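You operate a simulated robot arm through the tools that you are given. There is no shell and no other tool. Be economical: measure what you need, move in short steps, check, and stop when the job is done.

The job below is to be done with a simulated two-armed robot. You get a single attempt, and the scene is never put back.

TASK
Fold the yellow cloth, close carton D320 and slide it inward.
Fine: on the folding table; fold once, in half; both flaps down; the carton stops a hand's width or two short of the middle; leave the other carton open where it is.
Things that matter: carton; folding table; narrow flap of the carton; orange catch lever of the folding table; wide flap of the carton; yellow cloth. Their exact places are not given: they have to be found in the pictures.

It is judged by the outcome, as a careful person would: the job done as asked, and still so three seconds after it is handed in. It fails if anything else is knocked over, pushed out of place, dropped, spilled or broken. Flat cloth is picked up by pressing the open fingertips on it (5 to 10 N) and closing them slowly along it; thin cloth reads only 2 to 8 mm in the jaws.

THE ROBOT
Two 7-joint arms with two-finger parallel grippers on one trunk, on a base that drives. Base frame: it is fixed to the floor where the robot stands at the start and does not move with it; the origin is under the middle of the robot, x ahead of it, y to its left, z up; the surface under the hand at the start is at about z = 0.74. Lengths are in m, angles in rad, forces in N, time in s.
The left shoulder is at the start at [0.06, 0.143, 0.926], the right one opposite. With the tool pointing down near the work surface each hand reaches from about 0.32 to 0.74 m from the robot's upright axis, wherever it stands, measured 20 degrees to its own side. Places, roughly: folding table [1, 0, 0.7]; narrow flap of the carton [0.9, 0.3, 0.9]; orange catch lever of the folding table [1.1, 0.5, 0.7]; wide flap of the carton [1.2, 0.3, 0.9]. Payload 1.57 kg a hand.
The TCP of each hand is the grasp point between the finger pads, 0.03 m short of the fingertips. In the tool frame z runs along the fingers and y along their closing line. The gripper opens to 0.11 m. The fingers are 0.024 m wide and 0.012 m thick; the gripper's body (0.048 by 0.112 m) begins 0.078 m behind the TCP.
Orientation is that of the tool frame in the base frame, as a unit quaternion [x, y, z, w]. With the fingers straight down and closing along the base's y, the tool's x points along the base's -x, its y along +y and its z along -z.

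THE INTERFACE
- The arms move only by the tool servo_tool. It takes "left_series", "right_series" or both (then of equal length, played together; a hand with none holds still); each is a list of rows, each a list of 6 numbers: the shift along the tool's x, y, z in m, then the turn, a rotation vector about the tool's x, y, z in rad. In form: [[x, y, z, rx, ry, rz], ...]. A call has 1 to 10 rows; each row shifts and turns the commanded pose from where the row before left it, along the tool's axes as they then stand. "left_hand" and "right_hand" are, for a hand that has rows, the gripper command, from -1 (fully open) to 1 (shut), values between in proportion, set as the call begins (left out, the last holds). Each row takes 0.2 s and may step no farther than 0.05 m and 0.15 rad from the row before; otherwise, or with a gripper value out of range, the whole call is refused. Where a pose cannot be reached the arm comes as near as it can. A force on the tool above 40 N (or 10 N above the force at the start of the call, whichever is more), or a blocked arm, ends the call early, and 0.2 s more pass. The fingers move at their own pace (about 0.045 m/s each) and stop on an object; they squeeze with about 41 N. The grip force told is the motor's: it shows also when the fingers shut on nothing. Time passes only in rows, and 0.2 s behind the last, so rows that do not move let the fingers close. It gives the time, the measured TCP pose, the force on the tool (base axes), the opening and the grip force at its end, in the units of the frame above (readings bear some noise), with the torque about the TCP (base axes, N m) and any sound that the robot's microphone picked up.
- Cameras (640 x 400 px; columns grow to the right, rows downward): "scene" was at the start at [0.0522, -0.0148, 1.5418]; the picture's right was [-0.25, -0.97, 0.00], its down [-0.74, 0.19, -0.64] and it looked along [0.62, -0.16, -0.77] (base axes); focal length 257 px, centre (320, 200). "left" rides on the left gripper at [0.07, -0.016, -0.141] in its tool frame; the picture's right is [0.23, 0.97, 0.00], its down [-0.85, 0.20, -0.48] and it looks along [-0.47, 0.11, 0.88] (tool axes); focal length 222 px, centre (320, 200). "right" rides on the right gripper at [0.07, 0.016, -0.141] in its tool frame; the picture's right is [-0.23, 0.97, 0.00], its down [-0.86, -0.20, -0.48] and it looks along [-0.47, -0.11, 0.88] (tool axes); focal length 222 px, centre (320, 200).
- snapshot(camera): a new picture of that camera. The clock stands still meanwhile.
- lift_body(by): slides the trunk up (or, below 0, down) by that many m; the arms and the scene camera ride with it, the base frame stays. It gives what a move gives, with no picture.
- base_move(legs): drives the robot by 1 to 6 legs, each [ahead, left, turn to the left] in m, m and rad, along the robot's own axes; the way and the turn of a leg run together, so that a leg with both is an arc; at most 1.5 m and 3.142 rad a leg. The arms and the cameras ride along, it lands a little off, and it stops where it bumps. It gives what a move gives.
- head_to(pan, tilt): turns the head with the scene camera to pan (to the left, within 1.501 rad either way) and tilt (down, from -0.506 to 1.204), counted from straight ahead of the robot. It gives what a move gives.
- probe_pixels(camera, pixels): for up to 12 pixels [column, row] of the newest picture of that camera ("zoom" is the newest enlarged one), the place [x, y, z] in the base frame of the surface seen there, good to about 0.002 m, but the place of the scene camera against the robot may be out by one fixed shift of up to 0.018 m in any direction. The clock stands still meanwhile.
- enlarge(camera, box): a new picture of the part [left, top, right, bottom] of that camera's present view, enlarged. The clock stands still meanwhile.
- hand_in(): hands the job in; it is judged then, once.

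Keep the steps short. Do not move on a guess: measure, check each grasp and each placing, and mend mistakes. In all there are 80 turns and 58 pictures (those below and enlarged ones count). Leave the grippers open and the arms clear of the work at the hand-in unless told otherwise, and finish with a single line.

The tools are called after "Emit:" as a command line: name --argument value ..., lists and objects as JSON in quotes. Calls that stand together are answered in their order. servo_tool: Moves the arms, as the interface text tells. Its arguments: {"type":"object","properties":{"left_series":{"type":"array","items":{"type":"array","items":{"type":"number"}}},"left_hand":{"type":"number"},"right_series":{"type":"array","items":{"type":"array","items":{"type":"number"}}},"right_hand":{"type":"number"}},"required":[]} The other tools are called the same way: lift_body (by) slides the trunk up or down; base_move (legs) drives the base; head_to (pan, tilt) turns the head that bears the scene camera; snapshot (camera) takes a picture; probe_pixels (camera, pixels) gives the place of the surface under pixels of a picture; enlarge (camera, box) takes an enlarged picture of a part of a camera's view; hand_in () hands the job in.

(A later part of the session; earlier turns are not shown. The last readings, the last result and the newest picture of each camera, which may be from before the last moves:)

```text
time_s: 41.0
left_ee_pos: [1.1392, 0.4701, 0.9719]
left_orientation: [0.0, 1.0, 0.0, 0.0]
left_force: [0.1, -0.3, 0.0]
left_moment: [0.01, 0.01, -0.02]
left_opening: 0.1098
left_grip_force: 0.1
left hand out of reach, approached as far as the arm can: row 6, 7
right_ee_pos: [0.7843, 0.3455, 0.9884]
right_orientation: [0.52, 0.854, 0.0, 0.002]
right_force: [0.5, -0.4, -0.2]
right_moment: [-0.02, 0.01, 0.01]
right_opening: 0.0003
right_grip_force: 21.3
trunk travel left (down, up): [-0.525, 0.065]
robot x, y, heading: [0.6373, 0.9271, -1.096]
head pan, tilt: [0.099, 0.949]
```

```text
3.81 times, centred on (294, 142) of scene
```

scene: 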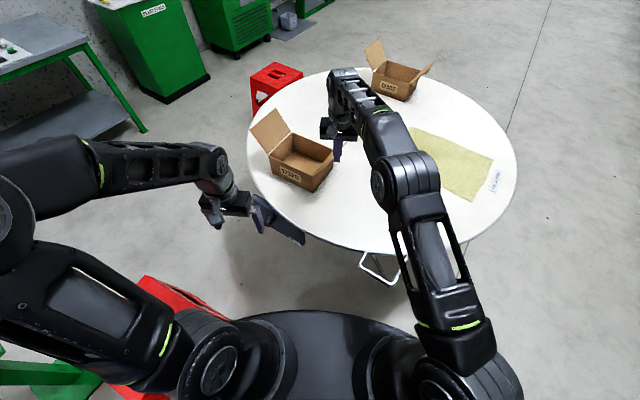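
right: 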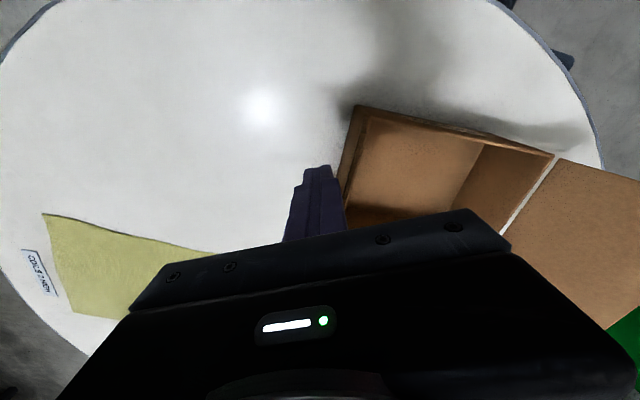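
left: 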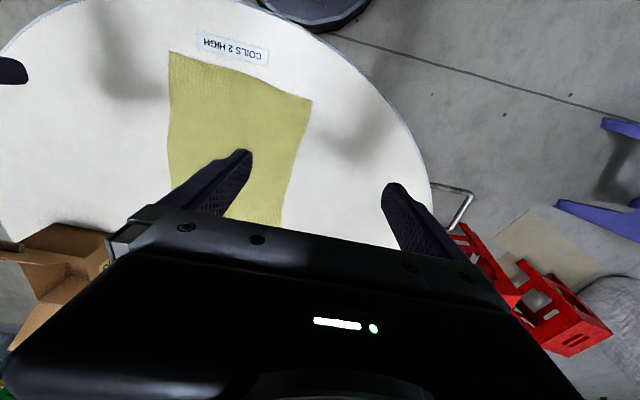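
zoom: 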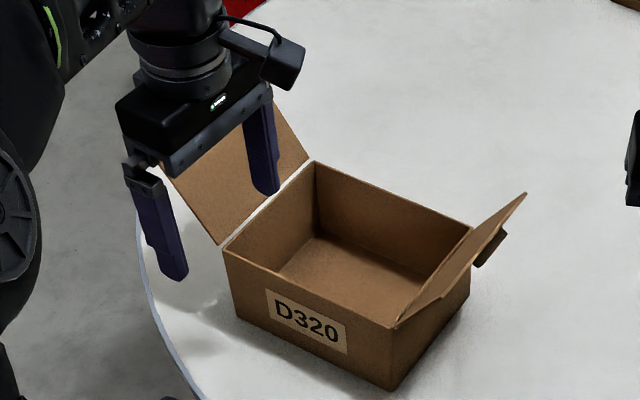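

That's out of reach by a few centimetres. The trunk front is only 0.18 from the axis, so there's room to drive 8 cm nearer the table.

Emit:
base_move --legs '[[0.08, 0, 0]]'

Emit:
snapshot --camera "scene"

```text
time_s: 42.1
left_ee_pos: [1.1775, 0.3979, 0.9713]
left_orientation: [-0.001, 1.0, 0.0, 0.0]
left_force: [0.2, -0.7, -0.2]
left_moment: [0.03, -0.01, 0.0]
left_opening: 0.11
left_grip_force: 0.1
right_ee_pos: [0.8207, 0.273, 0.9881]
right_orientation: [0.521, 0.853, -0.001, 0.001]
right_force: [-0.4, -0.5, -0.3]
right_moment: [-0.01, 0.01, 0.0]
right_opening: 0.0
right_grip_force: 21.5
trunk travel left (down, up): [-0.525, 0.065]
robot x, y, heading: [0.6719, 0.8612, -1.094]
head pan, tilt: [0.099, 0.949]
```

```text
23 pictures are left
```

scene: 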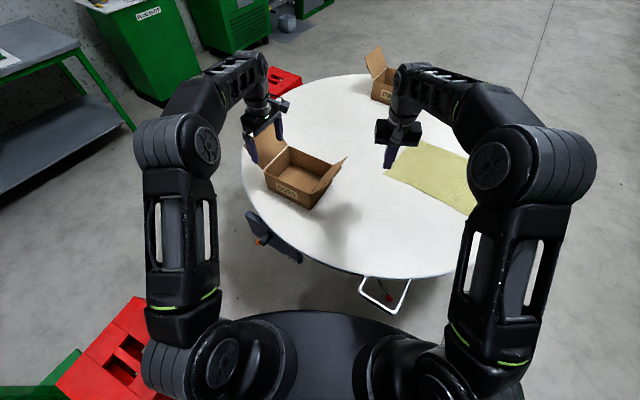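

Reach is fine now. I'll lower the left hand astride the wall at (1.15,0.417) and close it.

Emit:
servo_tool --left_series '[[0.0275, 0.019, 0, 0, 0, 0], [0, 0, 0.04, 0, 0, 0], [0, 0, 0.04, 0, 0, 0], [0, 0, 0.03, 0, 0, 0], [0, 0, 0.012, 0, 0, 0]]'

Emit:
servo_tool --left_series '[[0, 0, 0, 0, 0, 0], [0, 0, 0, 0, 0, 0], [0, 0, 0, 0, 0, 0], [0, 0, 0, 0, 0, 0], [0, 0, 0, 0, 0, 0], [0, 0, 0, 0, 0, 0]]' --left_hand 1

Emit:
enlarge --camera "scene" --box '[230, 100, 358, 215]'

```text
time_s: 43.3
left_ee_pos: [1.1482, 0.419, 0.8497]
left_orientation: [-0.001, 1.0, 0.0, 0.0]
left_force: [0.0, 0.0, 0.1]
left_moment: [0.01, 0.0, 0.01]
left_opening: 0.1099
left_grip_force: 0.1
right_ee_pos: [0.8202, 0.2733, 0.9886]
right_orientation: [0.521, 0.854, -0.001, 0.001]
right_force: [0.1, -0.3, -0.5]
right_moment: [0.04, 0.01, 0.0]
right_opening: 0.0
right_grip_force: 21.6
trunk travel left (down, up): [-0.525, 0.065]
robot x, y, heading: [0.6781, 0.8593, -1.1]
head pan, tilt: [0.099, 0.949]
```

```text
time_s: 44.7
left_ee_pos: [1.1487, 0.4173, 0.85]
left_orientation: [-0.001, 1.0, 0.0, 0.0]
left_force: [-0.3, 1.0, -0.2]
left_moment: [0.03, 0.07, -0.12]
left_opening: 0.0038
left_grip_force: 10.9
right_ee_pos: [0.8199, 0.2737, 0.9895]
right_orientation: [0.521, 0.854, -0.001, 0.002]
right_force: [-0.3, 0.1, 0.6]
right_moment: [-0.02, -0.01, -0.02]
right_opening: 0.0
right_grip_force: 21.5
trunk travel left (down, up): [-0.525, 0.065]
robot x, y, heading: [0.6714, 0.8584, -1.094]
head pan, tilt: [0.099, 0.949]
```

```text
3.48 times, centred on (294, 158) of scene
```

zoom: 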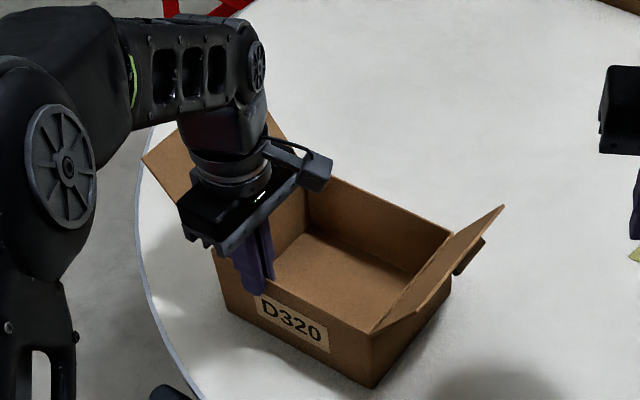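

The wall is gripped (3.8 mm). I'll drag the carton 9 cm back along -x, gently.

Emit:
servo_tool --left_series '[[0.015, 0, 0, 0, 0, 0], [0.015, 0, 0, 0, 0, 0], [0.015, 0, 0, 0, 0, 0], [0.015, 0, 0, 0, 0, 0], [0.015, 0, 0, 0, 0, 0], [0.015, 0, 0, 0, 0, 0]]'

Emit:
enlarge --camera "scene" --box '[240, 110, 368, 225]'

Emit:
probe_pixels --camera "zoom" --pixels '[[320, 200], [400, 330], [480, 230]]'

```text
time_s: 46.1
left_ee_pos: [1.0578, 0.418, 0.8501]
left_orientation: [-0.001, 1.0, 0.0, 0.0]
left_force: [1.0, 0.1, 6.2]
left_moment: [0.03, -0.09, 0.02]
left_opening: 0.0037
left_grip_force: 25.0
right_ee_pos: [0.8189, 0.2737, 0.9891]
right_orientation: [0.521, 0.854, -0.001, 0.001]
right_force: [0.8, -0.3, 0.8]
right_moment: [-0.02, -0.03, -0.02]
right_opening: 0.0001
right_grip_force: 21.8
trunk travel left (down, up): [-0.525, 0.065]
robot x, y, heading: [0.6721, 0.8595, -1.088]
head pan, tilt: [0.099, 0.949]
```

```text
3.48 times, centred on (304, 168) of scene
```

zoom: 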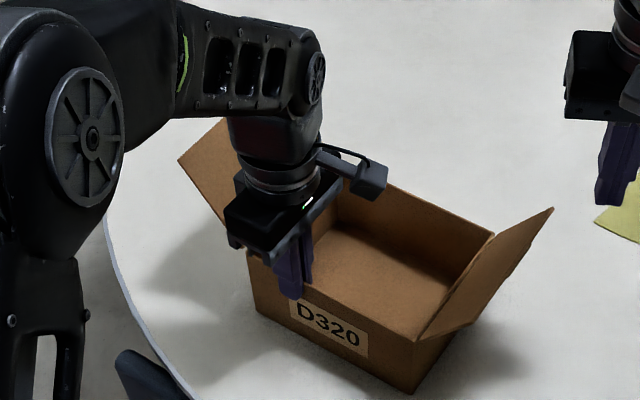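

```text
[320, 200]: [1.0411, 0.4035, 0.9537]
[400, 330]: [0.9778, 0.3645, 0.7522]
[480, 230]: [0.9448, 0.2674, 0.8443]
```

The near face is now at x≈0.93 with the hinge there, and the left hand still holds the wall. With the carton held, I'll push the narrow flap near its edge at y≈0.29, keeping clear of the left wrist. First I'll take it to vertical.

Emit:
servo_tool --right_series '[[0.0024, 0.013, 0.027, 0, 0, 0], [0.0024, 0.013, 0.026, 0, 0, 0], [-0.0085, 0.0164, 0, 0, 0, 0], [-0.0085, 0.0164, -0.002, 0, 0, 0], [-0.0085, 0.0164, -0.002, 0, 0, 0], [-0.0085, 0.0164, -0.002, 0, 0, 0]]'

Emit:
enlarge --camera "scene" --box '[270, 120, 366, 210]'

```text
time_s: 47.5
left_ee_pos: [1.0574, 0.4187, 0.8504]
left_orientation: [-0.001, 1.0, -0.001, 0.0]
left_force: [1.9, 0.2, 9.1]
left_moment: [0.04, 0.32, 0.01]
left_opening: 0.0034
left_grip_force: 24.8
right_ee_pos: [0.9154, 0.2902, 0.9419]
right_orientation: [0.522, 0.853, 0.0, 0.003]
right_force: [0.1, 0.7, 0.1]
right_moment: [-0.03, 0.0, -0.02]
right_opening: 0.0
right_grip_force: 21.3
trunk travel left (down, up): [-0.525, 0.065]
robot x, y, heading: [0.679, 0.8609, -1.093]
head pan, tilt: [0.099, 0.949]
```

```text
4.44 times, centred on (318, 165) of scene
```

zoom: 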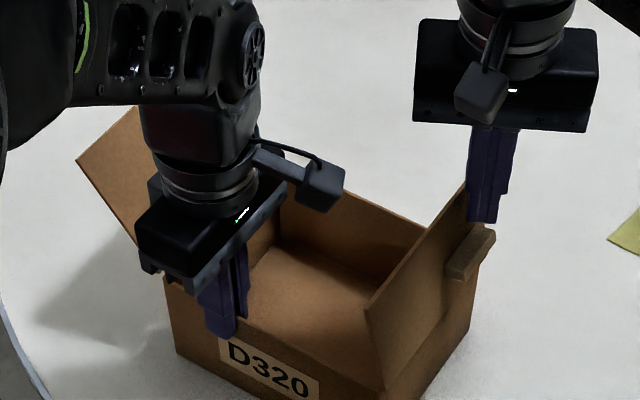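

The flap is nearly vertical with little force, so holding the carton works. I'll continue the arc over and down.

Emit:
servo_tool --right_series '[[-0.0069, 0.0133, -0.002, 0, 0, 0], [-0.0069, 0.0133, -0.001, 0, 0, 0], [-0.0062, 0.012, 0.006, 0, 0, 0], [-0.0062, 0.012, 0.006, 0, 0, 0], [-0.0046, 0.0089, 0.0105, 0, 0, 0], [-0.0046, 0.0089, 0.0105, 0, 0, 0], [-0.0046, 0.0089, 0.019, 0, 0, 0], [-0.0014, 0.0027, 0.01, 0, 0, 0]]'

Emit:
enlarge --camera "scene" --box '[270, 120, 366, 210]'

```text
time_s: 49.3
left_ee_pos: [1.0573, 0.4175, 0.8506]
left_orientation: [-0.002, 1.0, -0.001, -0.001]
left_force: [0.3, -1.2, 10.4]
left_moment: [-0.02, -0.05, 0.04]
left_opening: 0.0035
left_grip_force: 24.4
right_ee_pos: [1.0061, 0.2893, 0.8833]
right_orientation: [0.521, 0.853, -0.001, 0.004]
right_force: [-0.3, 0.4, -0.6]
right_moment: [0.01, 0.02, 0.0]
right_opening: 0.0002
right_grip_force: 21.2
trunk travel left (down, up): [-0.525, 0.065]
robot x, y, heading: [0.6748, 0.8585, -1.098]
head pan, tilt: [0.099, 0.949]
```

```text
4.44 times, centred on (318, 165) of scene
```

zoom: 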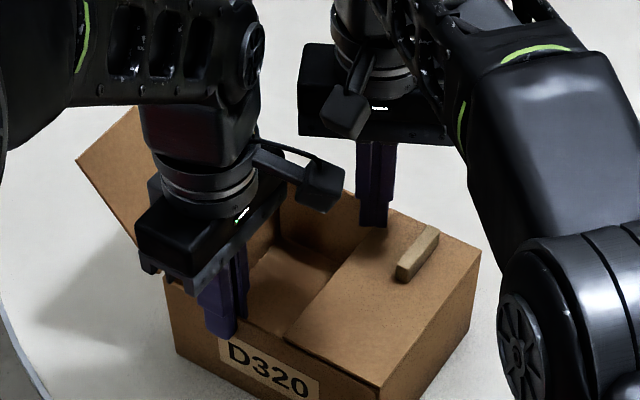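

The narrow flap lies flat. Next I'll lift the right hand off it, check that it stays, and bring the right fingers down outside the near face at about (0.87,0.33) as a stop.

Emit:
servo_tool --right_series '[[0, 0, -0.03, 0, 0, 0], [0, 0, -0.03, 0, 0, 0], [0.0246, -0.0255, 0, 0, 0, 0], [0.0246, -0.0255, 0, 0, 0, 0], [0.0246, -0.0255, 0, 0, 0, 0], [0.0246, -0.0255, 0, 0, 0, 0]]'

Emit:
enlarge --camera "scene" --box '[260, 110, 372, 210]'

```text
time_s: 50.7
left_ee_pos: [1.0575, 0.42, 0.8501]
left_orientation: [0.0, 1.0, 0.0, 0.001]
left_force: [-1.1, 1.1, 12.4]
left_moment: [0.01, -0.53, 0.19]
left_opening: 0.0035
left_grip_force: 24.9
right_ee_pos: [0.8655, 0.3333, 0.9016]
right_orientation: [0.521, 0.853, 0.0, 0.002]
right_force: [0.4, 0.3, -0.5]
right_moment: [0.03, 0.0, -0.04]
right_opening: 0.0
right_grip_force: 21.2
right hand out of reach, approached as far as the arm can: row 1, 2
trunk travel left (down, up): [-0.525, 0.065]
robot x, y, heading: [0.6734, 0.8598, -1.097]
head pan, tilt: [0.099, 0.949]
```

```text
4.00 times, centred on (316, 160) of scene
```

zoom: 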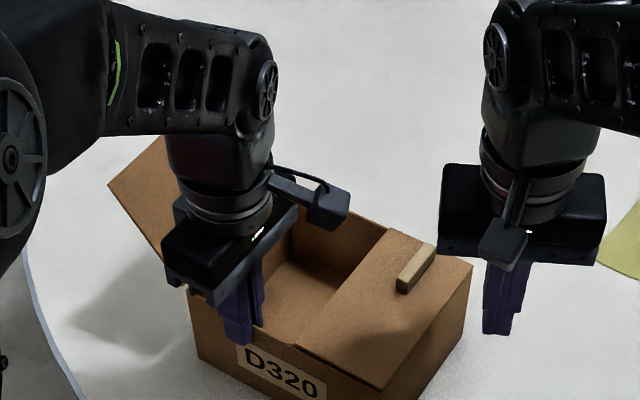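

The narrow flap stays down. I'll lower the right fingers and touch the near face as a stop, then release the left hand, lift it and turn it back.

Emit:
servo_tool --right_series '[[0, 0, 0.029, 0, 0, 0], [0, 0, 0.029, 0, 0, 0], [0, 0, 0.029, 0, 0, 0], [-0.0092, 0.0177, 0, 0, 0, 0], [-0.0102, 0.0197, 0, 0, 0, 0]]'

Emit:
servo_tool --left_series '[[0, 0, 0, 0, 0, 0], [0, 0, 0, 0, 0, 0], [0, 0, 0, 0, 0, 0], [0, 0, -0.04, 0, 0, 0], [0, 0, -0.04, 0, 0, 0], [0, 0, -0.02, 0, 0, 0]]' --left_hand -0.3

```text
time_s: 51.9
left_ee_pos: [1.0613, 0.4203, 0.8491]
left_orientation: [-0.002, 1.0, 0.001, 0.002]
left_force: [13.5, 3.1, 7.1]
left_moment: [0.0, 0.44, 0.57]
left_opening: 0.0037
left_grip_force: 24.9
right_ee_pos: [0.9068, 0.3309, 0.8141]
right_orientation: [0.522, 0.853, -0.003, 0.0]
right_force: [-15.1, -2.0, 4.5]
right_moment: [0.01, -0.38, -0.15]
right_opening: 0.0002
right_grip_force: 21.3
trunk travel left (down, up): [-0.525, 0.065]
robot x, y, heading: [0.677, 0.8614, -1.095]
head pan, tilt: [0.099, 0.949]
```

```text
time_s: 53.3
left_ee_pos: [1.0584, 0.4183, 0.9514]
left_orientation: [-0.001, 1.0, 0.0, 0.0]
left_force: [-0.5, 0.1, -0.1]
left_moment: [-0.04, 0.0, -0.03]
left_opening: 0.0713
left_grip_force: 0.1
right_ee_pos: [0.9085, 0.3316, 0.8155]
right_orientation: [0.521, 0.854, -0.002, 0.002]
right_force: [0.2, 0.2, 0.1]
right_moment: [0.04, 0.0, -0.01]
right_opening: 0.0
right_grip_force: 21.4
trunk travel left (down, up): [-0.525, 0.065]
robot x, y, heading: [0.6739, 0.8584, -1.09]
head pan, tilt: [0.099, 0.949]
```

The right hand is the stop. For the wide flap I'll reach in from the robot's side with the fingers pitched forward. First the left hand shuts, moves clear to about (1.12,0.56) and turns back.

Emit:
servo_tool --left_series '[[-0.015, 0.036, -0.008, 0, 0, 0], [-0.015, 0.036, -0.008, 0, 0, 0], [-0.015, 0.036, -0.008, 0, 0, 0], [-0.015, 0.036, -0.008, 0, 0, 0.1], [0, 0, 0, 0, 0, 0.15], [0, 0, 0, 0, 0, 0.15], [0, 0, 0, 0, 0, 0.15], [0, 0, 0, 0, 0, 0.15], [0, 0, 0, 0, 0, 0.15], [0, 0, 0, 0, 0, 0.15]]' --left_hand 1

Emit:
servo_tool --left_series '[[0, 0, 0, 0, 0, 0.096], [0, 0, 0, 0, -0.14, 0], [0, 0, 0, 0, -0.14, 0], [0, 0, 0, 0, -0.14, 0], [0, 0, 0, 0, -0.14, 0], [0, 0, 0, 0, -0.14, 0], [0, 0, 0, 0, -0.14, 0], [0, 0, 0, 0, -0.14, 0], [0, 0, 0, 0, -0.12, 0]]'

Emit:
snapshot --camera "scene"

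```text
time_s: 55.5
left_ee_pos: [1.1181, 0.5624, 0.9818]
left_orientation: [0.48, 0.877, -0.001, 0.0]
left_force: [0.4, -0.4, -0.1]
left_moment: [-0.01, 0.01, -0.01]
left_opening: 0.0
left_grip_force: 21.6
right_ee_pos: [0.9096, 0.3325, 0.8141]
right_orientation: [0.522, 0.853, -0.001, 0.002]
right_force: [0.1, -0.6, 0.1]
right_moment: [-0.01, -0.01, 0.01]
right_opening: 0.0001
right_grip_force: 21.4
trunk travel left (down, up): [-0.525, 0.065]
robot x, y, heading: [0.6711, 0.861, -1.098]
head pan, tilt: [0.099, 0.949]
```

```text
time_s: 57.5
left_ee_pos: [1.147, 0.5445, 0.987]
left_orientation: [0.46, 0.766, -0.219, 0.393]
left_force: [0.0, 0.0, -0.3]
left_moment: [0.02, -0.02, 0.0]
left_opening: 0.0001
left_grip_force: 21.0
left hand out of reach, approached as far as the arm can: row 7, 8, 9
right_ee_pos: [0.9086, 0.3328, 0.8157]
right_orientation: [0.521, 0.853, -0.001, 0.0]
right_force: [0.5, 0.2, -0.1]
right_moment: [0.0, 0.03, 0.02]
right_opening: 0.0
right_grip_force: 21.4
trunk travel left (down, up): [-0.525, 0.065]
robot x, y, heading: [0.68, 0.8597, -1.098]
head pan, tilt: [0.099, 0.949]
```

```text
17 pictures are left
```

scene: 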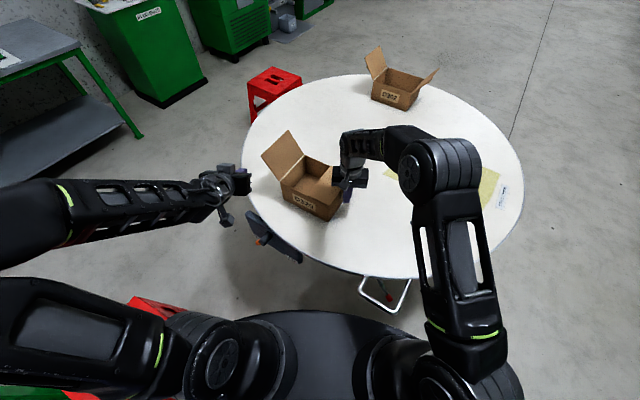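

The left hand has its fingers pitched forward-down by about 0.93 rad. I'll bring its tip to just behind and beside the wide flap, at about (1.225,0.44,0.915).

Emit:
servo_tool --left_series '[[-0.0063, 0.0054, 0.0391, 0, 0, 0], [-0.0063, 0.0054, 0.0391, 0, 0, 0], [-0.0063, 0.0054, 0.0391, 0, 0, 0]]'

Emit:
enlarge --camera "scene" --box '[230, 110, 374, 225]'

Emit:
probe_pixels --camera "zoom" --pixels '[[280, 207], [150, 135], [385, 370], [440, 300], [370, 165]]'

```text
time_s: 58.3
left_ee_pos: [1.2313, 0.4769, 0.9285]
left_orientation: [0.443, 0.774, -0.214, 0.398]
left_force: [-7.2, -11.9, 3.1]
left_moment: [0.97, -0.33, 1.06]
left_opening: 0.0
left_grip_force: 21.2
left hand out of reach, approached as far as the arm can: row 1
right_ee_pos: [0.9106, 0.3313, 0.8138]
right_orientation: [0.521, 0.854, -0.001, 0.0]
right_force: [1.3, 1.9, -0.1]
right_moment: [-0.08, 0.06, -0.01]
right_opening: 0.0
right_grip_force: 21.3
trunk travel left (down, up): [-0.525, 0.065]
robot x, y, heading: [0.6729, 0.8585, -1.094]
head pan, tilt: [0.099, 0.949]
```

```text
3.48 times, centred on (302, 168) of scene
```

zoom: 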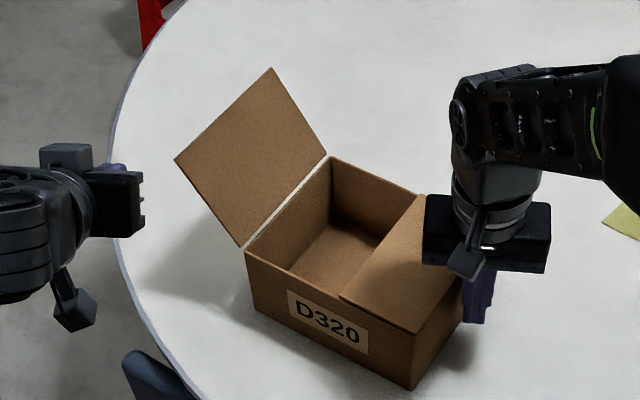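

```text
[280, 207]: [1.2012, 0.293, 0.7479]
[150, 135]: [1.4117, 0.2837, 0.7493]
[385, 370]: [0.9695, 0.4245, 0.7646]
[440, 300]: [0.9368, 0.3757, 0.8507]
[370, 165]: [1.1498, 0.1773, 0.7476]
```

The left wrist reads 14 N, so I'll hold one row to see whether it's a real contact, and look through the left camera.

Emit:
servo_tool --left_series '[[0, 0, 0, 0, 0, 0]]'

Emit:
snapshot --camera "left"

```text
time_s: 58.7
left_ee_pos: [1.2131, 0.4617, 0.9358]
left_orientation: [0.457, 0.763, -0.223, 0.4]
left_force: [0.6, 0.0, 0.3]
left_moment: [0.02, -0.02, 0.0]
left_opening: 0.0001
left_grip_force: 21.0
right_ee_pos: [0.9104, 0.3334, 0.8141]
right_orientation: [0.521, 0.853, 0.0, 0.002]
right_force: [0.0, -0.3, -0.4]
right_moment: [0.02, 0.03, -0.02]
right_opening: 0.0003
right_grip_force: 21.3
trunk travel left (down, up): [-0.525, 0.065]
robot x, y, heading: [0.6734, 0.8592, -1.098]
head pan, tilt: [0.099, 0.949]
```

```text
15 pictures are left
```

left: 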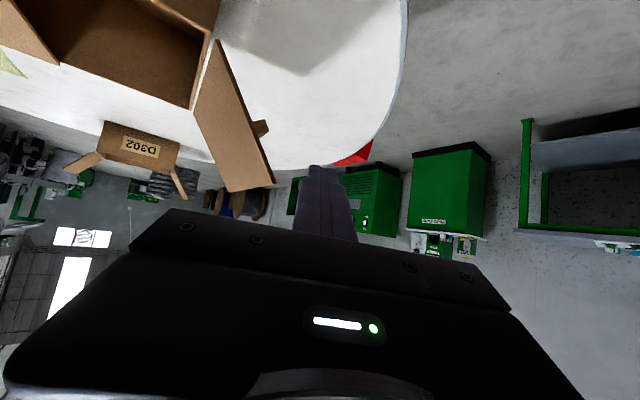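

That was only a transient, and the left camera shows the finger behind the flap's outer side. Now I'll move the tip behind the flap and sweep it to vertical along -x.

Emit:
servo_tool --left_series '[[-0.0112, -0.0181, 0.0196, 0, 0, 0], [-0.0112, -0.0181, 0.0196, 0, 0, 0], [0.0031, -0.0164, -0.009, 0, 0, 0], [0.0031, -0.0164, -0.009, 0, 0, 0], [0.0031, -0.0164, -0.009, 0, 0, 0], [0.0031, -0.0164, -0.009, 0, 0, 0]]'

Emit:
enlarge --camera "scene" --box '[230, 110, 374, 225]'

```text
time_s: 59.7
left_ee_pos: [1.1741, 0.4033, 0.9415]
left_orientation: [0.455, 0.76, -0.223, 0.407]
left_force: [3.9, 1.7, 8.7]
left_moment: [-0.05, 0.13, -0.05]
left_opening: 0.0
left_grip_force: 21.1
right_ee_pos: [0.9087, 0.3319, 0.8132]
right_orientation: [0.521, 0.853, -0.002, 0.001]
right_force: [-4.5, 0.0, -0.6]
right_moment: [0.04, -0.05, -0.01]
right_opening: 0.0
right_grip_force: 20.8
trunk travel left (down, up): [-0.525, 0.065]
robot x, y, heading: [0.6733, 0.8593, -1.092]
head pan, tilt: [0.099, 0.949]
stopped in row 4 (left hand): the force on the tool passed its limit at 43 N (the readings are from after the stop); the commanded pose is now the measured one
```

```text
3.48 times, centred on (302, 168) of scene
```

zoom: 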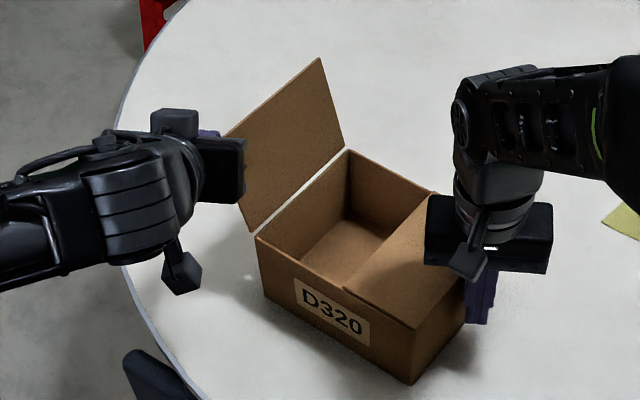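

The flap is turning, but the force peaked at 43 N, probably on the finger step again. I'll raise the tip about 2 cm and sweep on more slowly.

Emit:
servo_tool --left_series '[[-0.0072, 0.0002, -0.0054, 0, 0, 0], [-0.0072, 0.0002, -0.0054, 0, 0, 0], [0.0021, -0.007, -0.0032, 0, 0, 0], [0.0021, -0.007, -0.0032, 0, 0, 0], [0.0021, -0.007, -0.0032, 0, 0, 0], [0.0021, -0.007, -0.0032, 0, 0, 0], [0.0021, -0.007, -0.0032, 0, 0, 0], [0.0021, -0.007, -0.0032, 0, 0, 0]]'

Emit:
enlarge --camera "scene" --box '[230, 110, 374, 225]'

```text
time_s: 61.5
left_ee_pos: [1.1243, 0.4039, 0.9575]
left_orientation: [0.456, 0.76, -0.224, 0.406]
left_force: [-0.3, 0.5, 0.8]
left_moment: [0.01, 0.01, 0.0]
left_opening: 0.0
left_grip_force: 21.3
right_ee_pos: [0.909, 0.3318, 0.8146]
right_orientation: [0.521, 0.854, -0.002, 0.001]
right_force: [0.4, -0.5, 0.7]
right_moment: [0.0, -0.02, 0.03]
right_opening: 0.0
right_grip_force: 21.6
trunk travel left (down, up): [-0.525, 0.065]
robot x, y, heading: [0.673, 0.8589, -1.095]
head pan, tilt: [0.099, 0.949]
```

```text
3.48 times, centred on (302, 168) of scene
```

zoom: 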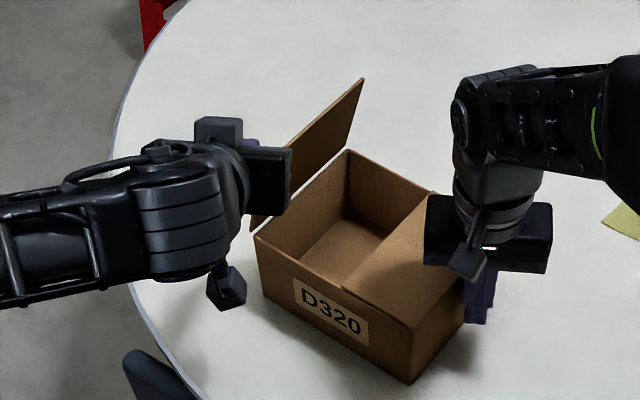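

The flap is about vertical now, with the force near zero. I'll follow the arc over and down.

Emit:
servo_tool --left_series '[[0.0061, -0.0102, -0.0024, 0, 0, 0], [0.0061, -0.0102, -0.0024, 0, 0, 0], [0.0061, -0.0102, -0.0024, 0, 0, 0], [0.0061, -0.0102, -0.0024, 0, 0, 0], [0.012, -0.0105, 0.0019, 0, 0, 0], [0.012, -0.0105, 0.0019, 0, 0, 0], [0.012, -0.0105, 0.0019, 0, 0, 0], [0.0124, -0.0056, 0.0057, 0, 0, 0], [0.0124, -0.0056, 0.0057, 0, 0, 0]]'

Emit:
enlarge --camera "scene" --box '[230, 110, 374, 225]'

```text
time_s: 63.5
left_ee_pos: [1.0332, 0.4026, 0.8812]
left_orientation: [0.455, 0.761, -0.223, 0.406]
left_force: [0.2, 0.2, 0.3]
left_moment: [0.03, 0.03, -0.01]
left_opening: 0.0001
left_grip_force: 21.2
right_ee_pos: [0.907, 0.3322, 0.8158]
right_orientation: [0.52, 0.854, -0.001, 0.0]
right_force: [-0.6, 0.0, 0.2]
right_moment: [-0.01, -0.01, 0.03]
right_opening: 0.0
right_grip_force: 20.7
trunk travel left (down, up): [-0.525, 0.065]
robot x, y, heading: [0.6752, 0.8627, -1.094]
head pan, tilt: [0.099, 0.949]
```

```text
3.48 times, centred on (302, 168) of scene
```

zoom: 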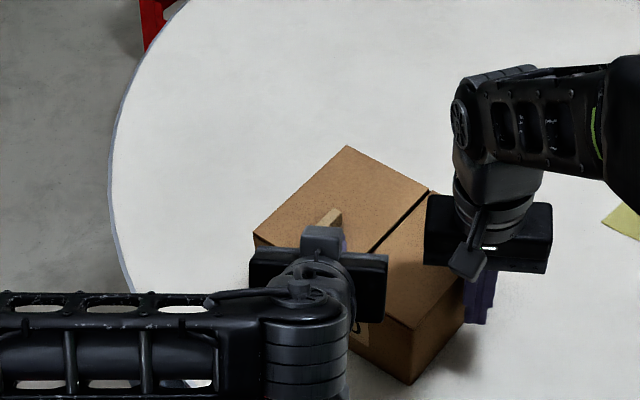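

Both flaps are down. Next I'll withdraw both hands: left up and back, right away along -x and up.

Emit:
servo_tool --left_series '[[0.0, 0.0148, -0.03, 0, 0, 0], [0.0039, 0.0148, -0.03, 0, 0, 0], [0.0039, 0.0148, -0.03, 0, 0, 0], [0.0078, 0.0148, -0.03, 0, 0, 0], [0, 0, 0, 0.1, -0.003, 0.075], [0, 0, 0, 0.1, -0.003, 0.075], [0, 0, 0, 0.1, -0.003, 0.075], [0, 0, 0, 0.1, -0.003, 0.075]]' --right_series '[[0.0185, -0.0355, 0, 0, 0, 0], [0.0185, -0.0355, 0, 0, 0, 0], [0, 0, -0.04, 0, 0, 0], [0, 0, -0.04, 0, 0, 0], [0, 0, -0.04, 0, 0, 0], [0, 0, -0.03, 0, 0, 0], [0, -0.04, 0, 0, 0, 0], [0, -0.04, 0, 0, 0, 0]]' --left_hand -0.5

Emit:
enlarge --camera "scene" --box '[230, 100, 390, 225]'

Emit:
probe_pixels --camera "zoom" --pixels '[[440, 330], [440, 390], [480, 240], [400, 180], [350, 150], [270, 230]]'

```text
time_s: 65.3
left_ee_pos: [1.0441, 0.4742, 0.9399]
left_orientation: [0.633, 0.623, -0.309, 0.34]
left_force: [0.2, 1.3, -0.1]
left_moment: [0.02, -0.02, 0.0]
left_opening: 0.0826
left_grip_force: 0.0
left hand out of reach, approached as far as the arm can: row 3, 4, 5
right_ee_pos: [0.7577, 0.2958, 0.9648]
right_orientation: [0.52, 0.854, -0.001, 0.002]
right_force: [0.1, 0.8, 0.4]
right_moment: [0.01, 0.02, -0.01]
right_opening: 0.0003
right_grip_force: 21.3
trunk travel left (down, up): [-0.525, 0.065]
robot x, y, heading: [0.6705, 0.8576, -1.097]
head pan, tilt: [0.099, 0.949]
```

```text
3.20 times, centred on (310, 162) of scene
```

zoom: 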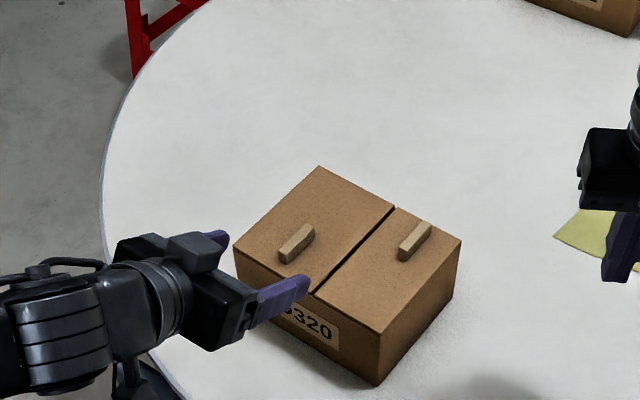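

```text
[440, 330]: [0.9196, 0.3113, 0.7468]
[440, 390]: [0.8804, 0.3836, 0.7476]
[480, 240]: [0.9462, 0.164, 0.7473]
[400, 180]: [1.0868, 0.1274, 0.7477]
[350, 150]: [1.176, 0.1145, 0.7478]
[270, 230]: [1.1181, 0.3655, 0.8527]
```

Both flaps lie flat. To get behind the +y face I need more room, so I'll back the base 9 cm, keeping the hand above the carton top.

Emit:
base_move --legs '[[-0.09, 0, 0]]'

Emit:
servo_tool --left_series '[[0.0166, 0.0057, 0.0311, 0, 0, 0], [0.0166, 0.0057, 0.0311, 0, 0, 0], [0.0166, 0.0057, 0.0311, 0, 0, 0], [0.0166, 0.0057, 0.0311, 0, 0, 0], [0, 0, 0, 0, 0, 0]]'

Emit:
enlarge --camera "scene" --box '[230, 80, 390, 205]'

```text
time_s: 66.4
left_ee_pos: [1.0025, 0.5567, 0.9411]
left_orientation: [0.632, 0.623, -0.309, 0.342]
left_force: [-0.7, 0.6, 0.1]
left_moment: [0.01, -0.05, -0.02]
left_opening: 0.0826
left_grip_force: 0.0
right_ee_pos: [0.7159, 0.3775, 0.9664]
right_orientation: [0.521, 0.853, -0.002, 0.001]
right_force: [-0.2, 0.4, -0.6]
right_moment: [-0.03, 0.0, 0.01]
right_opening: 0.0001
right_grip_force: 20.7
trunk travel left (down, up): [-0.525, 0.065]
robot x, y, heading: [0.6319, 0.9391, -1.093]
head pan, tilt: [0.099, 0.949]
```

```text
time_s: 67.6
left_ee_pos: [1.0306, 0.4913, 0.8116]
left_orientation: [0.633, 0.624, -0.308, 0.34]
left_force: [0.6, -0.5, -0.5]
left_moment: [0.0, 0.02, -0.02]
left_opening: 0.0824
left_grip_force: 0.1
right_ee_pos: [0.7174, 0.3768, 0.9645]
right_orientation: [0.521, 0.853, -0.002, 0.001]
right_force: [-0.4, 0.3, -0.6]
right_moment: [0.02, -0.02, 0.0]
right_opening: 0.0001
right_grip_force: 20.7
trunk travel left (down, up): [-0.525, 0.065]
robot x, y, heading: [0.634, 0.9389, -1.097]
head pan, tilt: [0.099, 0.949]
```

```text
3.20 times, centred on (310, 142) of scene
```

zoom: 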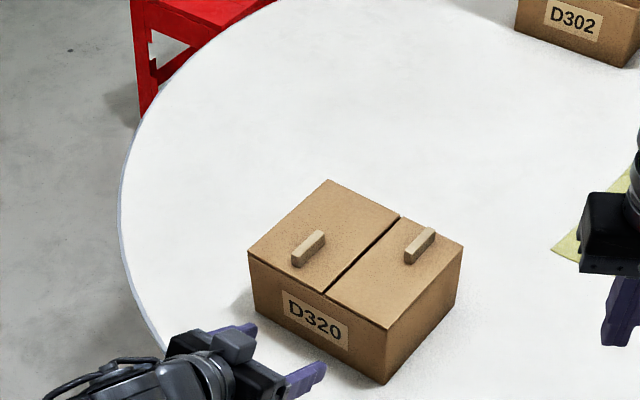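

Emit:
probe_pixels --camera "zoom" --pixels '[[252, 252], [329, 184], [459, 244], [387, 323], [384, 378], [295, 385], [240, 335]]'

```text
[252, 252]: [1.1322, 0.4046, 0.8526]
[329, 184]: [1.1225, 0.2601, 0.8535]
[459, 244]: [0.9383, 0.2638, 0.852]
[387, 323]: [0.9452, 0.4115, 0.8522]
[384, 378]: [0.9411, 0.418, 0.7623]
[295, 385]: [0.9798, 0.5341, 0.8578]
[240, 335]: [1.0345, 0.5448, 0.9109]
```

The carton spans x 0.94–1.132 with its face at y≈0.415. I'll push slowly along -y, in 1.5 cm rows, with two finger contacts.

Emit:
servo_tool --left_series '[[-0.0087, 0.002, 0.0122, 0, 0, 0], [-0.0087, 0.002, 0.0122, 0, 0, 0], [-0.0087, 0.002, 0.0122, 0, 0, 0], [-0.0087, 0, 0.0122, 0, 0, 0], [-0.0087, 0, 0.0122, 0, 0, 0], [-0.0087, 0, 0.0122, 0, 0, 0], [-0.0087, 0, 0.0122, 0, 0, 0], [-0.0087, 0, 0.0122, 0, 0, 0], [-0.0087, 0, 0.0122, 0, 0, 0], [-0.0087, 0, 0.0122, 0, 0, 0]]'

Emit:
enlarge --camera "scene" --box '[230, 70, 390, 195]'

Emit:
probe_pixels --camera "zoom" --pixels '[[320, 200], [400, 200], [440, 230], [420, 300]]'

```text
time_s: 69.8
left_ee_pos: [1.0427, 0.3605, 0.8192]
left_orientation: [0.633, 0.623, -0.309, 0.34]
left_force: [0.6, 0.1, 0.3]
left_moment: [0.04, -0.03, -0.02]
left_opening: 0.0827
left_grip_force: 0.1
left hand out of reach, approached as far as the arm can: row 9, 10
right_ee_pos: [0.7167, 0.3763, 0.9637]
right_orientation: [0.521, 0.853, -0.001, 0.001]
right_force: [0.1, -0.3, -0.5]
right_moment: [-0.03, 0.01, 0.0]
right_opening: 0.0
right_grip_force: 21.5
trunk travel left (down, up): [-0.525, 0.065]
robot x, y, heading: [0.6314, 0.942, -1.09]
head pan, tilt: [0.099, 0.949]
```

```text
3.20 times, centred on (310, 132) of scene
```

zoom: 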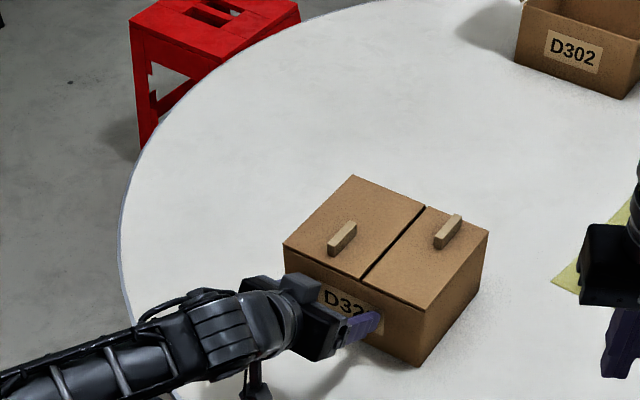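

```text
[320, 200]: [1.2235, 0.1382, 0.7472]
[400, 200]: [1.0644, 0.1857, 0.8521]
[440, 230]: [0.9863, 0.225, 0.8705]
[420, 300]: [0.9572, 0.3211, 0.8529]
```

The arm's reach ended with the carton about halfway there. I'll retract the hand, drive the base forward 10 cm (a place used before), then continue the push.

Emit:
servo_tool --left_series '[[0.0167, -0.0151, -0.0247, 0, 0, 0], [0.0167, -0.0151, -0.0247, 0, 0, 0], [0.0167, -0.0151, -0.0247, 0, 0, 0]]'

Emit:
base_move --legs '[[0.1, 0, 0]]'

```text
time_s: 70.6
left_ee_pos: [0.9975, 0.4495, 0.8164]
left_orientation: [0.633, 0.623, -0.31, 0.34]
left_force: [-0.4, 0.5, -0.3]
left_moment: [-0.01, 0.0, -0.01]
left_opening: 0.0825
left_grip_force: 0.0
right_ee_pos: [0.7174, 0.376, 0.9645]
right_orientation: [0.521, 0.854, -0.002, 0.001]
right_force: [-0.8, 0.6, 0.6]
right_moment: [-0.01, 0.02, 0.0]
right_opening: 0.0
right_grip_force: 21.1
trunk travel left (down, up): [-0.525, 0.065]
robot x, y, heading: [0.635, 0.9388, -1.093]
head pan, tilt: [0.099, 0.949]
```

```text
time_s: 71.8
left_ee_pos: [1.0436, 0.3591, 0.8175]
left_orientation: [0.634, 0.622, -0.31, 0.339]
left_force: [-1.1, 0.1, -0.6]
left_moment: [-0.02, 0.02, 0.01]
left_opening: 0.0828
left_grip_force: 0.0
right_ee_pos: [0.7625, 0.2873, 0.9643]
right_orientation: [0.522, 0.853, -0.001, 0.0]
right_force: [0.6, -0.2, 0.1]
right_moment: [0.06, 0.02, 0.02]
right_opening: 0.0
right_grip_force: 21.5
trunk travel left (down, up): [-0.525, 0.065]
robot x, y, heading: [0.6793, 0.8533, -1.092]
head pan, tilt: [0.099, 0.949]
```

I'm back at the face. I'll push the remaining 11.5 cm.

Emit:
servo_tool --left_series '[[-0.0081, 0, 0.0118, 0, 0, 0], [-0.0081, 0, 0.0118, 0, 0, 0], [-0.0081, 0, 0.0118, 0, 0, 0], [-0.0081, 0, 0.0118, 0, 0, 0], [-0.0081, 0, 0.0118, 0, 0, 0], [-0.0081, 0, 0.0118, 0, 0, 0], [-0.0081, 0, 0.0118, 0, 0, 0], [-0.0081, 0, 0.0118, 0, 0, 0]]'

Emit:
enlarge --camera "scene" --box '[240, 60, 416, 190]'

```text
time_s: 73.6
left_ee_pos: [1.0593, 0.2797, 0.824]
left_orientation: [0.633, 0.622, -0.31, 0.34]
left_force: [0.0, 0.2, -0.1]
left_moment: [0.01, -0.03, -0.04]
left_opening: 0.0827
left_grip_force: 0.5
left hand out of reach, approached as far as the arm can: row 6, 7, 8
right_ee_pos: [0.7627, 0.2875, 0.9641]
right_orientation: [0.521, 0.854, -0.002, 0.001]
right_force: [0.6, -0.2, 0.1]
right_moment: [-0.01, -0.01, -0.01]
right_opening: 0.0002
right_grip_force: 21.4
trunk travel left (down, up): [-0.525, 0.065]
robot x, y, heading: [0.6766, 0.8524, -1.093]
head pan, tilt: [0.099, 0.949]
```

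```text
3.08 times, centred on (328, 125) of scene
```

zoom: 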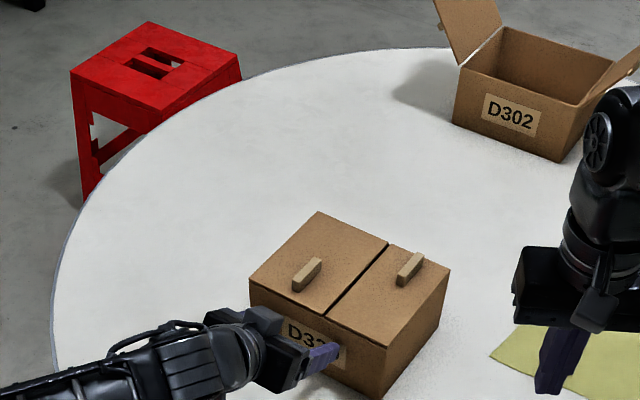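

Emit:
probe_pixels --camera "zoom" --pixels '[[253, 277], [319, 216], [446, 271], [385, 342], [380, 392]]'

```text
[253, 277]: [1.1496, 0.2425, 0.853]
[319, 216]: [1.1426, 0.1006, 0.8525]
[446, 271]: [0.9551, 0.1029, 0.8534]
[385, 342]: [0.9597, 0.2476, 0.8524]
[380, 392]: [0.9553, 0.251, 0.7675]
```

The carton is centred at (1.052,0.176). Its leading face is 12 cm from the middle but its centre is 22 cm away, so I want about 3–4 cm more. I'll pitch the hand further forward to gain reach and push on.

Emit:
servo_tool --left_series '[[0.005, 0, -0.008, 0, 0, 0], [0, 0, 0, 0, -0.15, 0], [0, 0, 0, 0, -0.15, 0], [-0.004, -0.003, 0.0123, 0, 0, 0], [-0.004, -0.003, 0.0123, 0, 0, 0], [-0.004, -0.003, 0.0123, 0, 0, 0], [-0.003, -0.003, 0.0093, 0, 0, 0]]'

```text
time_s: 75.2
left_ee_pos: [1.0608, 0.2603, 0.8363]
left_orientation: [0.602, 0.587, -0.369, 0.395]
left_force: [0.4, 0.0, -0.1]
left_moment: [-0.01, -0.01, -0.04]
left_opening: 0.0826
left_grip_force: 0.0
left hand out of reach, approached as far as the arm can: row 3, 6, 7
right_ee_pos: [0.7613, 0.2881, 0.965]
right_orientation: [0.522, 0.853, -0.002, 0.001]
right_force: [0.3, 1.2, 0.1]
right_moment: [0.01, -0.01, -0.01]
right_opening: 0.0001
right_grip_force: 21.4
trunk travel left (down, up): [-0.525, 0.065]
robot x, y, heading: [0.6848, 0.8549, -1.097]
head pan, tilt: [0.099, 0.949]
```

About 2 cm gained. A slight turn of the base to the right will sweep the hand a further 2 cm inward.

Emit:
base_move --legs '[[0, 0, -0.06]]'

Emit:
enlarge --camera "scene" --box '[240, 60, 416, 190]'

```text
time_s: 76.0
left_ee_pos: [1.0242, 0.2383, 0.8372]
left_orientation: [0.62, 0.568, -0.382, 0.383]
left_force: [-0.4, 0.2, 0.5]
left_moment: [-0.02, -0.01, 0.03]
left_opening: 0.0824
left_grip_force: 0.0
right_ee_pos: [0.7262, 0.2828, 0.9647]
right_orientation: [0.547, 0.837, -0.001, 0.001]
right_force: [-0.1, -0.6, 0.2]
right_moment: [-0.02, -0.03, -0.03]
right_opening: 0.0
right_grip_force: 20.8
trunk travel left (down, up): [-0.525, 0.065]
robot x, y, heading: [0.6804, 0.8491, -1.154]
head pan, tilt: [0.099, 0.949]
```

```text
3.08 times, centred on (328, 125) of scene
```

zoom: 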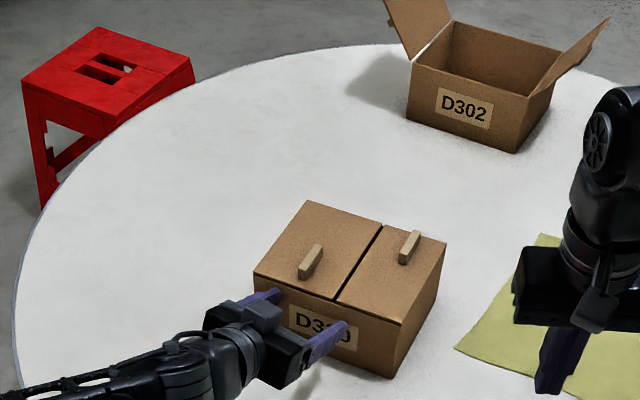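

Emit:
probe_pixels --camera "zoom" --pixels '[[258, 273], [308, 205], [442, 241], [400, 321], [541, 236], [460, 349]]'

```text
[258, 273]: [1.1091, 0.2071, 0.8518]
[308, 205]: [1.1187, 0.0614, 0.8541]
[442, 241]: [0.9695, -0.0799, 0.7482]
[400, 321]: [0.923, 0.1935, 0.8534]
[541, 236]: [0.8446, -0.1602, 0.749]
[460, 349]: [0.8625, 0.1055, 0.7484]
```

The carton centre is about (1.02,0.127), roughly 17 cm from the middle, with its leading face about 8–9 cm short. Now I'll pull the left hand back and up and start levelling it.

Emit:
servo_tool --left_series '[[0, 0, -0.04, 0, 0, 0], [0, 0, -0.03, 0, 0, 0], [-0.037, 0, -0.016, 0, 0, 0], [-0.037, 0, -0.016, 0, 0, 0], [-0.037, 0, -0.016, 0, 0, 0], [0, 0, 0, 0, 0.15, 0], [0, 0, 0, 0, 0.15, 0], [0, 0, 0, 0, 0.15, 0], [0, 0, 0, 0, 0.15, 0], [0, 0, 0, 0, 0.15, 0]]'

Emit:
servo_tool --right_series '[[0, 0, 0, 0, 0, 0], [0, 0, 0, 0, 0, 0], [0, 0, 0, 0, 0, 0], [0, 0, 0, 0, 0, 0]]' --right_hand -1

```text
time_s: 78.2
left_ee_pos: [1.0587, 0.3564, 0.9896]
left_orientation: [0.709, 0.662, -0.164, 0.181]
left_force: [-0.2, 0.4, -0.2]
left_moment: [0.01, -0.02, 0.01]
left_opening: 0.0827
left_grip_force: 0.1
left hand out of reach, approached as far as the arm can: row 8, 9, 10
right_ee_pos: [0.7281, 0.2835, 0.9637]
right_orientation: [0.547, 0.837, -0.001, 0.001]
right_force: [-0.2, -0.3, 0.0]
right_moment: [0.0, -0.03, -0.02]
right_opening: 0.0
right_grip_force: 21.0
trunk travel left (down, up): [-0.525, 0.065]
robot x, y, heading: [0.677, 0.8496, -1.152]
head pan, tilt: [0.099, 0.949]
```

```text
time_s: 79.2
left_ee_pos: [1.0596, 0.3555, 0.9889]
left_orientation: [0.709, 0.661, -0.163, 0.182]
left_force: [1.1, 0.6, 0.2]
left_moment: [-0.02, 0.01, 0.02]
left_opening: 0.0825
left_grip_force: 0.0
right_ee_pos: [0.7275, 0.2829, 0.9643]
right_orientation: [0.547, 0.837, -0.002, 0.001]
right_force: [0.4, -0.5, 0.1]
right_moment: [-0.04, -0.01, 0.01]
right_opening: 0.0858
right_grip_force: 0.0
trunk travel left (down, up): [-0.525, 0.065]
robot x, y, heading: [0.677, 0.853, -1.157]
head pan, tilt: [0.099, 0.949]
```

I'll finish levelling the left hand while drawing it back toward the robot.

Emit:
servo_tool --left_series '[[0.04, 0, -0.02, 0, 0, 0], [0.04, 0, -0.02, 0, 0, 0], [0.04, 0, -0.02, 0, 0, 0], [0, 0, 0, 0, 0.15, 0], [0, 0, 0, 0, 0.15, 0], [0, 0, 0, 0, 0.15, 0], [0, 0, 0, 0, 0.044, 0], [0, 0, 0, 0, 0, -0.15], [0, 0, 0, 0, 0, -0.15], [0, 0, 0, 0, 0, -0.15]]' --left_hand -1

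Emit:
base_move --legs '[[-0.3, 0, 0], [0, 0, 1.155], [-0.66, 0, 0], [0, -1.15, 0]]'

Emit:
head_to --pan 0 --tilt 0.9

```text
time_s: 81.4
left_ee_pos: [1.066, 0.4935, 0.9845]
left_orientation: [0.554, 0.832, 0.009, 0.018]
left_force: [-0.4, 0.4, 0.3]
left_moment: [0.01, -0.01, -0.01]
left_opening: 0.1102
left_grip_force: 0.1
left hand out of reach, approached as far as the arm can: row 7
right_ee_pos: [0.7272, 0.2841, 0.9653]
right_orientation: [0.547, 0.837, -0.002, 0.001]
right_force: [0.1, 0.4, 0.3]
right_moment: [0.01, 0.01, 0.0]
right_opening: 0.1102
right_grip_force: 0.0
trunk travel left (down, up): [-0.525, 0.065]
robot x, y, heading: [0.6811, 0.8518, -1.154]
head pan, tilt: [0.099, 0.949]
```

```text
time_s: 95.0
left_ee_pos: [0.3767, 0.1837, 0.9856]
left_orientation: [0.022, 1.0, 0.019, 0.011]
left_force: [-0.4, 0.1, -0.1]
left_moment: [0.02, 0.04, -0.02]
left_opening: 0.1102
left_grip_force: 0.1
right_ee_pos: [0.4231, -0.2135, 0.9658]
right_orientation: [0.011, 1.0, 0.0, 0.001]
right_force: [-0.7, -0.4, 0.0]
right_moment: [0.01, 0.02, -0.03]
right_opening: 0.11
right_grip_force: 0.0
trunk travel left (down, up): [-0.525, 0.065]
robot x, y, heading: [-0.1092, -0.021, -0.017]
head pan, tilt: [0.099, 0.949]
```

```text
time_s: 95.7
left_ee_pos: [0.3759, 0.1839, 0.9851]
left_orientation: [0.022, 1.0, 0.018, 0.01]
left_force: [0.2, -0.4, 0.4]
left_moment: [0.02, 0.02, 0.01]
left_opening: 0.1103
left_grip_force: 0.1
right_ee_pos: [0.4244, -0.2135, 0.9642]
right_orientation: [0.01, 1.0, -0.001, 0.001]
right_force: [0.6, -0.1, 0.2]
right_moment: [0.01, 0.02, 0.05]
right_opening: 0.11
right_grip_force: 0.1
trunk travel left (down, up): [-0.525, 0.065]
robot x, y, heading: [-0.107, -0.0155, -0.02]
head pan, tilt: [0.0, 0.901]
```

Back in front of the table. I'll drive 0.2 m nearer (to x≈0.09), then put both hands above the near corners of the cloth, each partly closed.

Emit:
base_move --legs '[[0.2, -0.01, 0.018]]'

```text
time_s: 97.3
left_ee_pos: [0.5735, 0.18, 0.9854]
left_orientation: [0.014, 1.0, 0.018, 0.01]
left_force: [-0.1, 0.3, -0.5]
left_moment: [-0.01, -0.01, 0.01]
left_opening: 0.1098
left_grip_force: 0.0
right_ee_pos: [0.6282, -0.2168, 0.9637]
right_orientation: [0.002, 1.0, -0.001, 0.001]
right_force: [0.0, -0.2, -0.4]
right_moment: [-0.02, 0.05, 0.0]
right_opening: 0.1101
right_grip_force: 0.1
trunk travel left (down, up): [-0.525, 0.065]
robot x, y, heading: [0.087, -0.0312, -0.006]
head pan, tilt: [0.0, 0.901]
```

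Emit:
servo_tool --left_series '[[0.0135, -0.019, 0.031, 0.036, 0.021, -0.03], [0.0135, -0.019, 0.031, 0, 0, 0], [0.0135, -0.019, 0.031, 0, 0, 0], [0.0135, -0.019, 0.031, 0, 0, 0], [0.0135, -0.019, 0.031, 0, 0, 0]]' --right_series '[[0.0278, 0.0198, 0.0268, 0, 0, 0], [0.0278, 0.0198, 0.0268, 0, 0, 0], [0.0278, 0.0198, 0.0268, 0, 0, 0], [0.0278, 0.0198, 0.0268, 0, 0, 0], [0.0278, 0.0198, 0.0268, 0, 0, 0]]' --left_hand 0.25 --right_hand 0.25

Emit:
enlarge --camera "scene" --box '[200, 60, 440, 300]'

```text
time_s: 98.5
left_ee_pos: [0.5035, 0.0935, 0.8278]
left_orientation: [-0.002, 1.0, -0.003, 0.001]
left_force: [0.0, 0.3, 0.0]
left_moment: [0.0, -0.03, -0.01]
left_opening: 0.0411
left_grip_force: 0.1
left hand out of reach, approached as far as the arm can: row 5
right_ee_pos: [0.4884, -0.1159, 0.8302]
right_orientation: [0.003, 1.0, -0.001, 0.001]
right_force: [0.4, 0.7, -0.6]
right_moment: [-0.05, 0.0, 0.02]
right_opening: 0.0411
right_grip_force: 0.0
trunk travel left (down, up): [-0.525, 0.065]
robot x, y, heading: [0.0858, -0.0298, 0.0]
head pan, tilt: [0.0, 0.901]
```

```text
1.67 times, centred on (320, 180) of scene
```

zoom: 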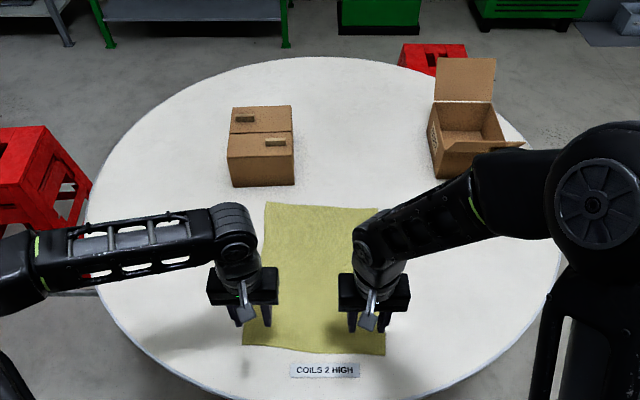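

Emit:
probe_pixels --camera "zoom" --pixels '[[244, 344], [383, 353], [267, 204], [378, 209], [241, 322], [268, 322], [352, 328], [380, 328], [290, 130], [232, 184]]'

```text
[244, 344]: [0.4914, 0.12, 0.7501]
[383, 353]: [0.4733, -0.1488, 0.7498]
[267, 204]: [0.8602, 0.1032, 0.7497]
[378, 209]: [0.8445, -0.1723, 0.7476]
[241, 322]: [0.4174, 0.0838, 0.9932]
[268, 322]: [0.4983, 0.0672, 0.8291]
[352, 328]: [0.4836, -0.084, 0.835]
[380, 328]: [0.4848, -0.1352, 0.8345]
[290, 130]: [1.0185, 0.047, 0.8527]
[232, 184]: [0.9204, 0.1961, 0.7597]
```

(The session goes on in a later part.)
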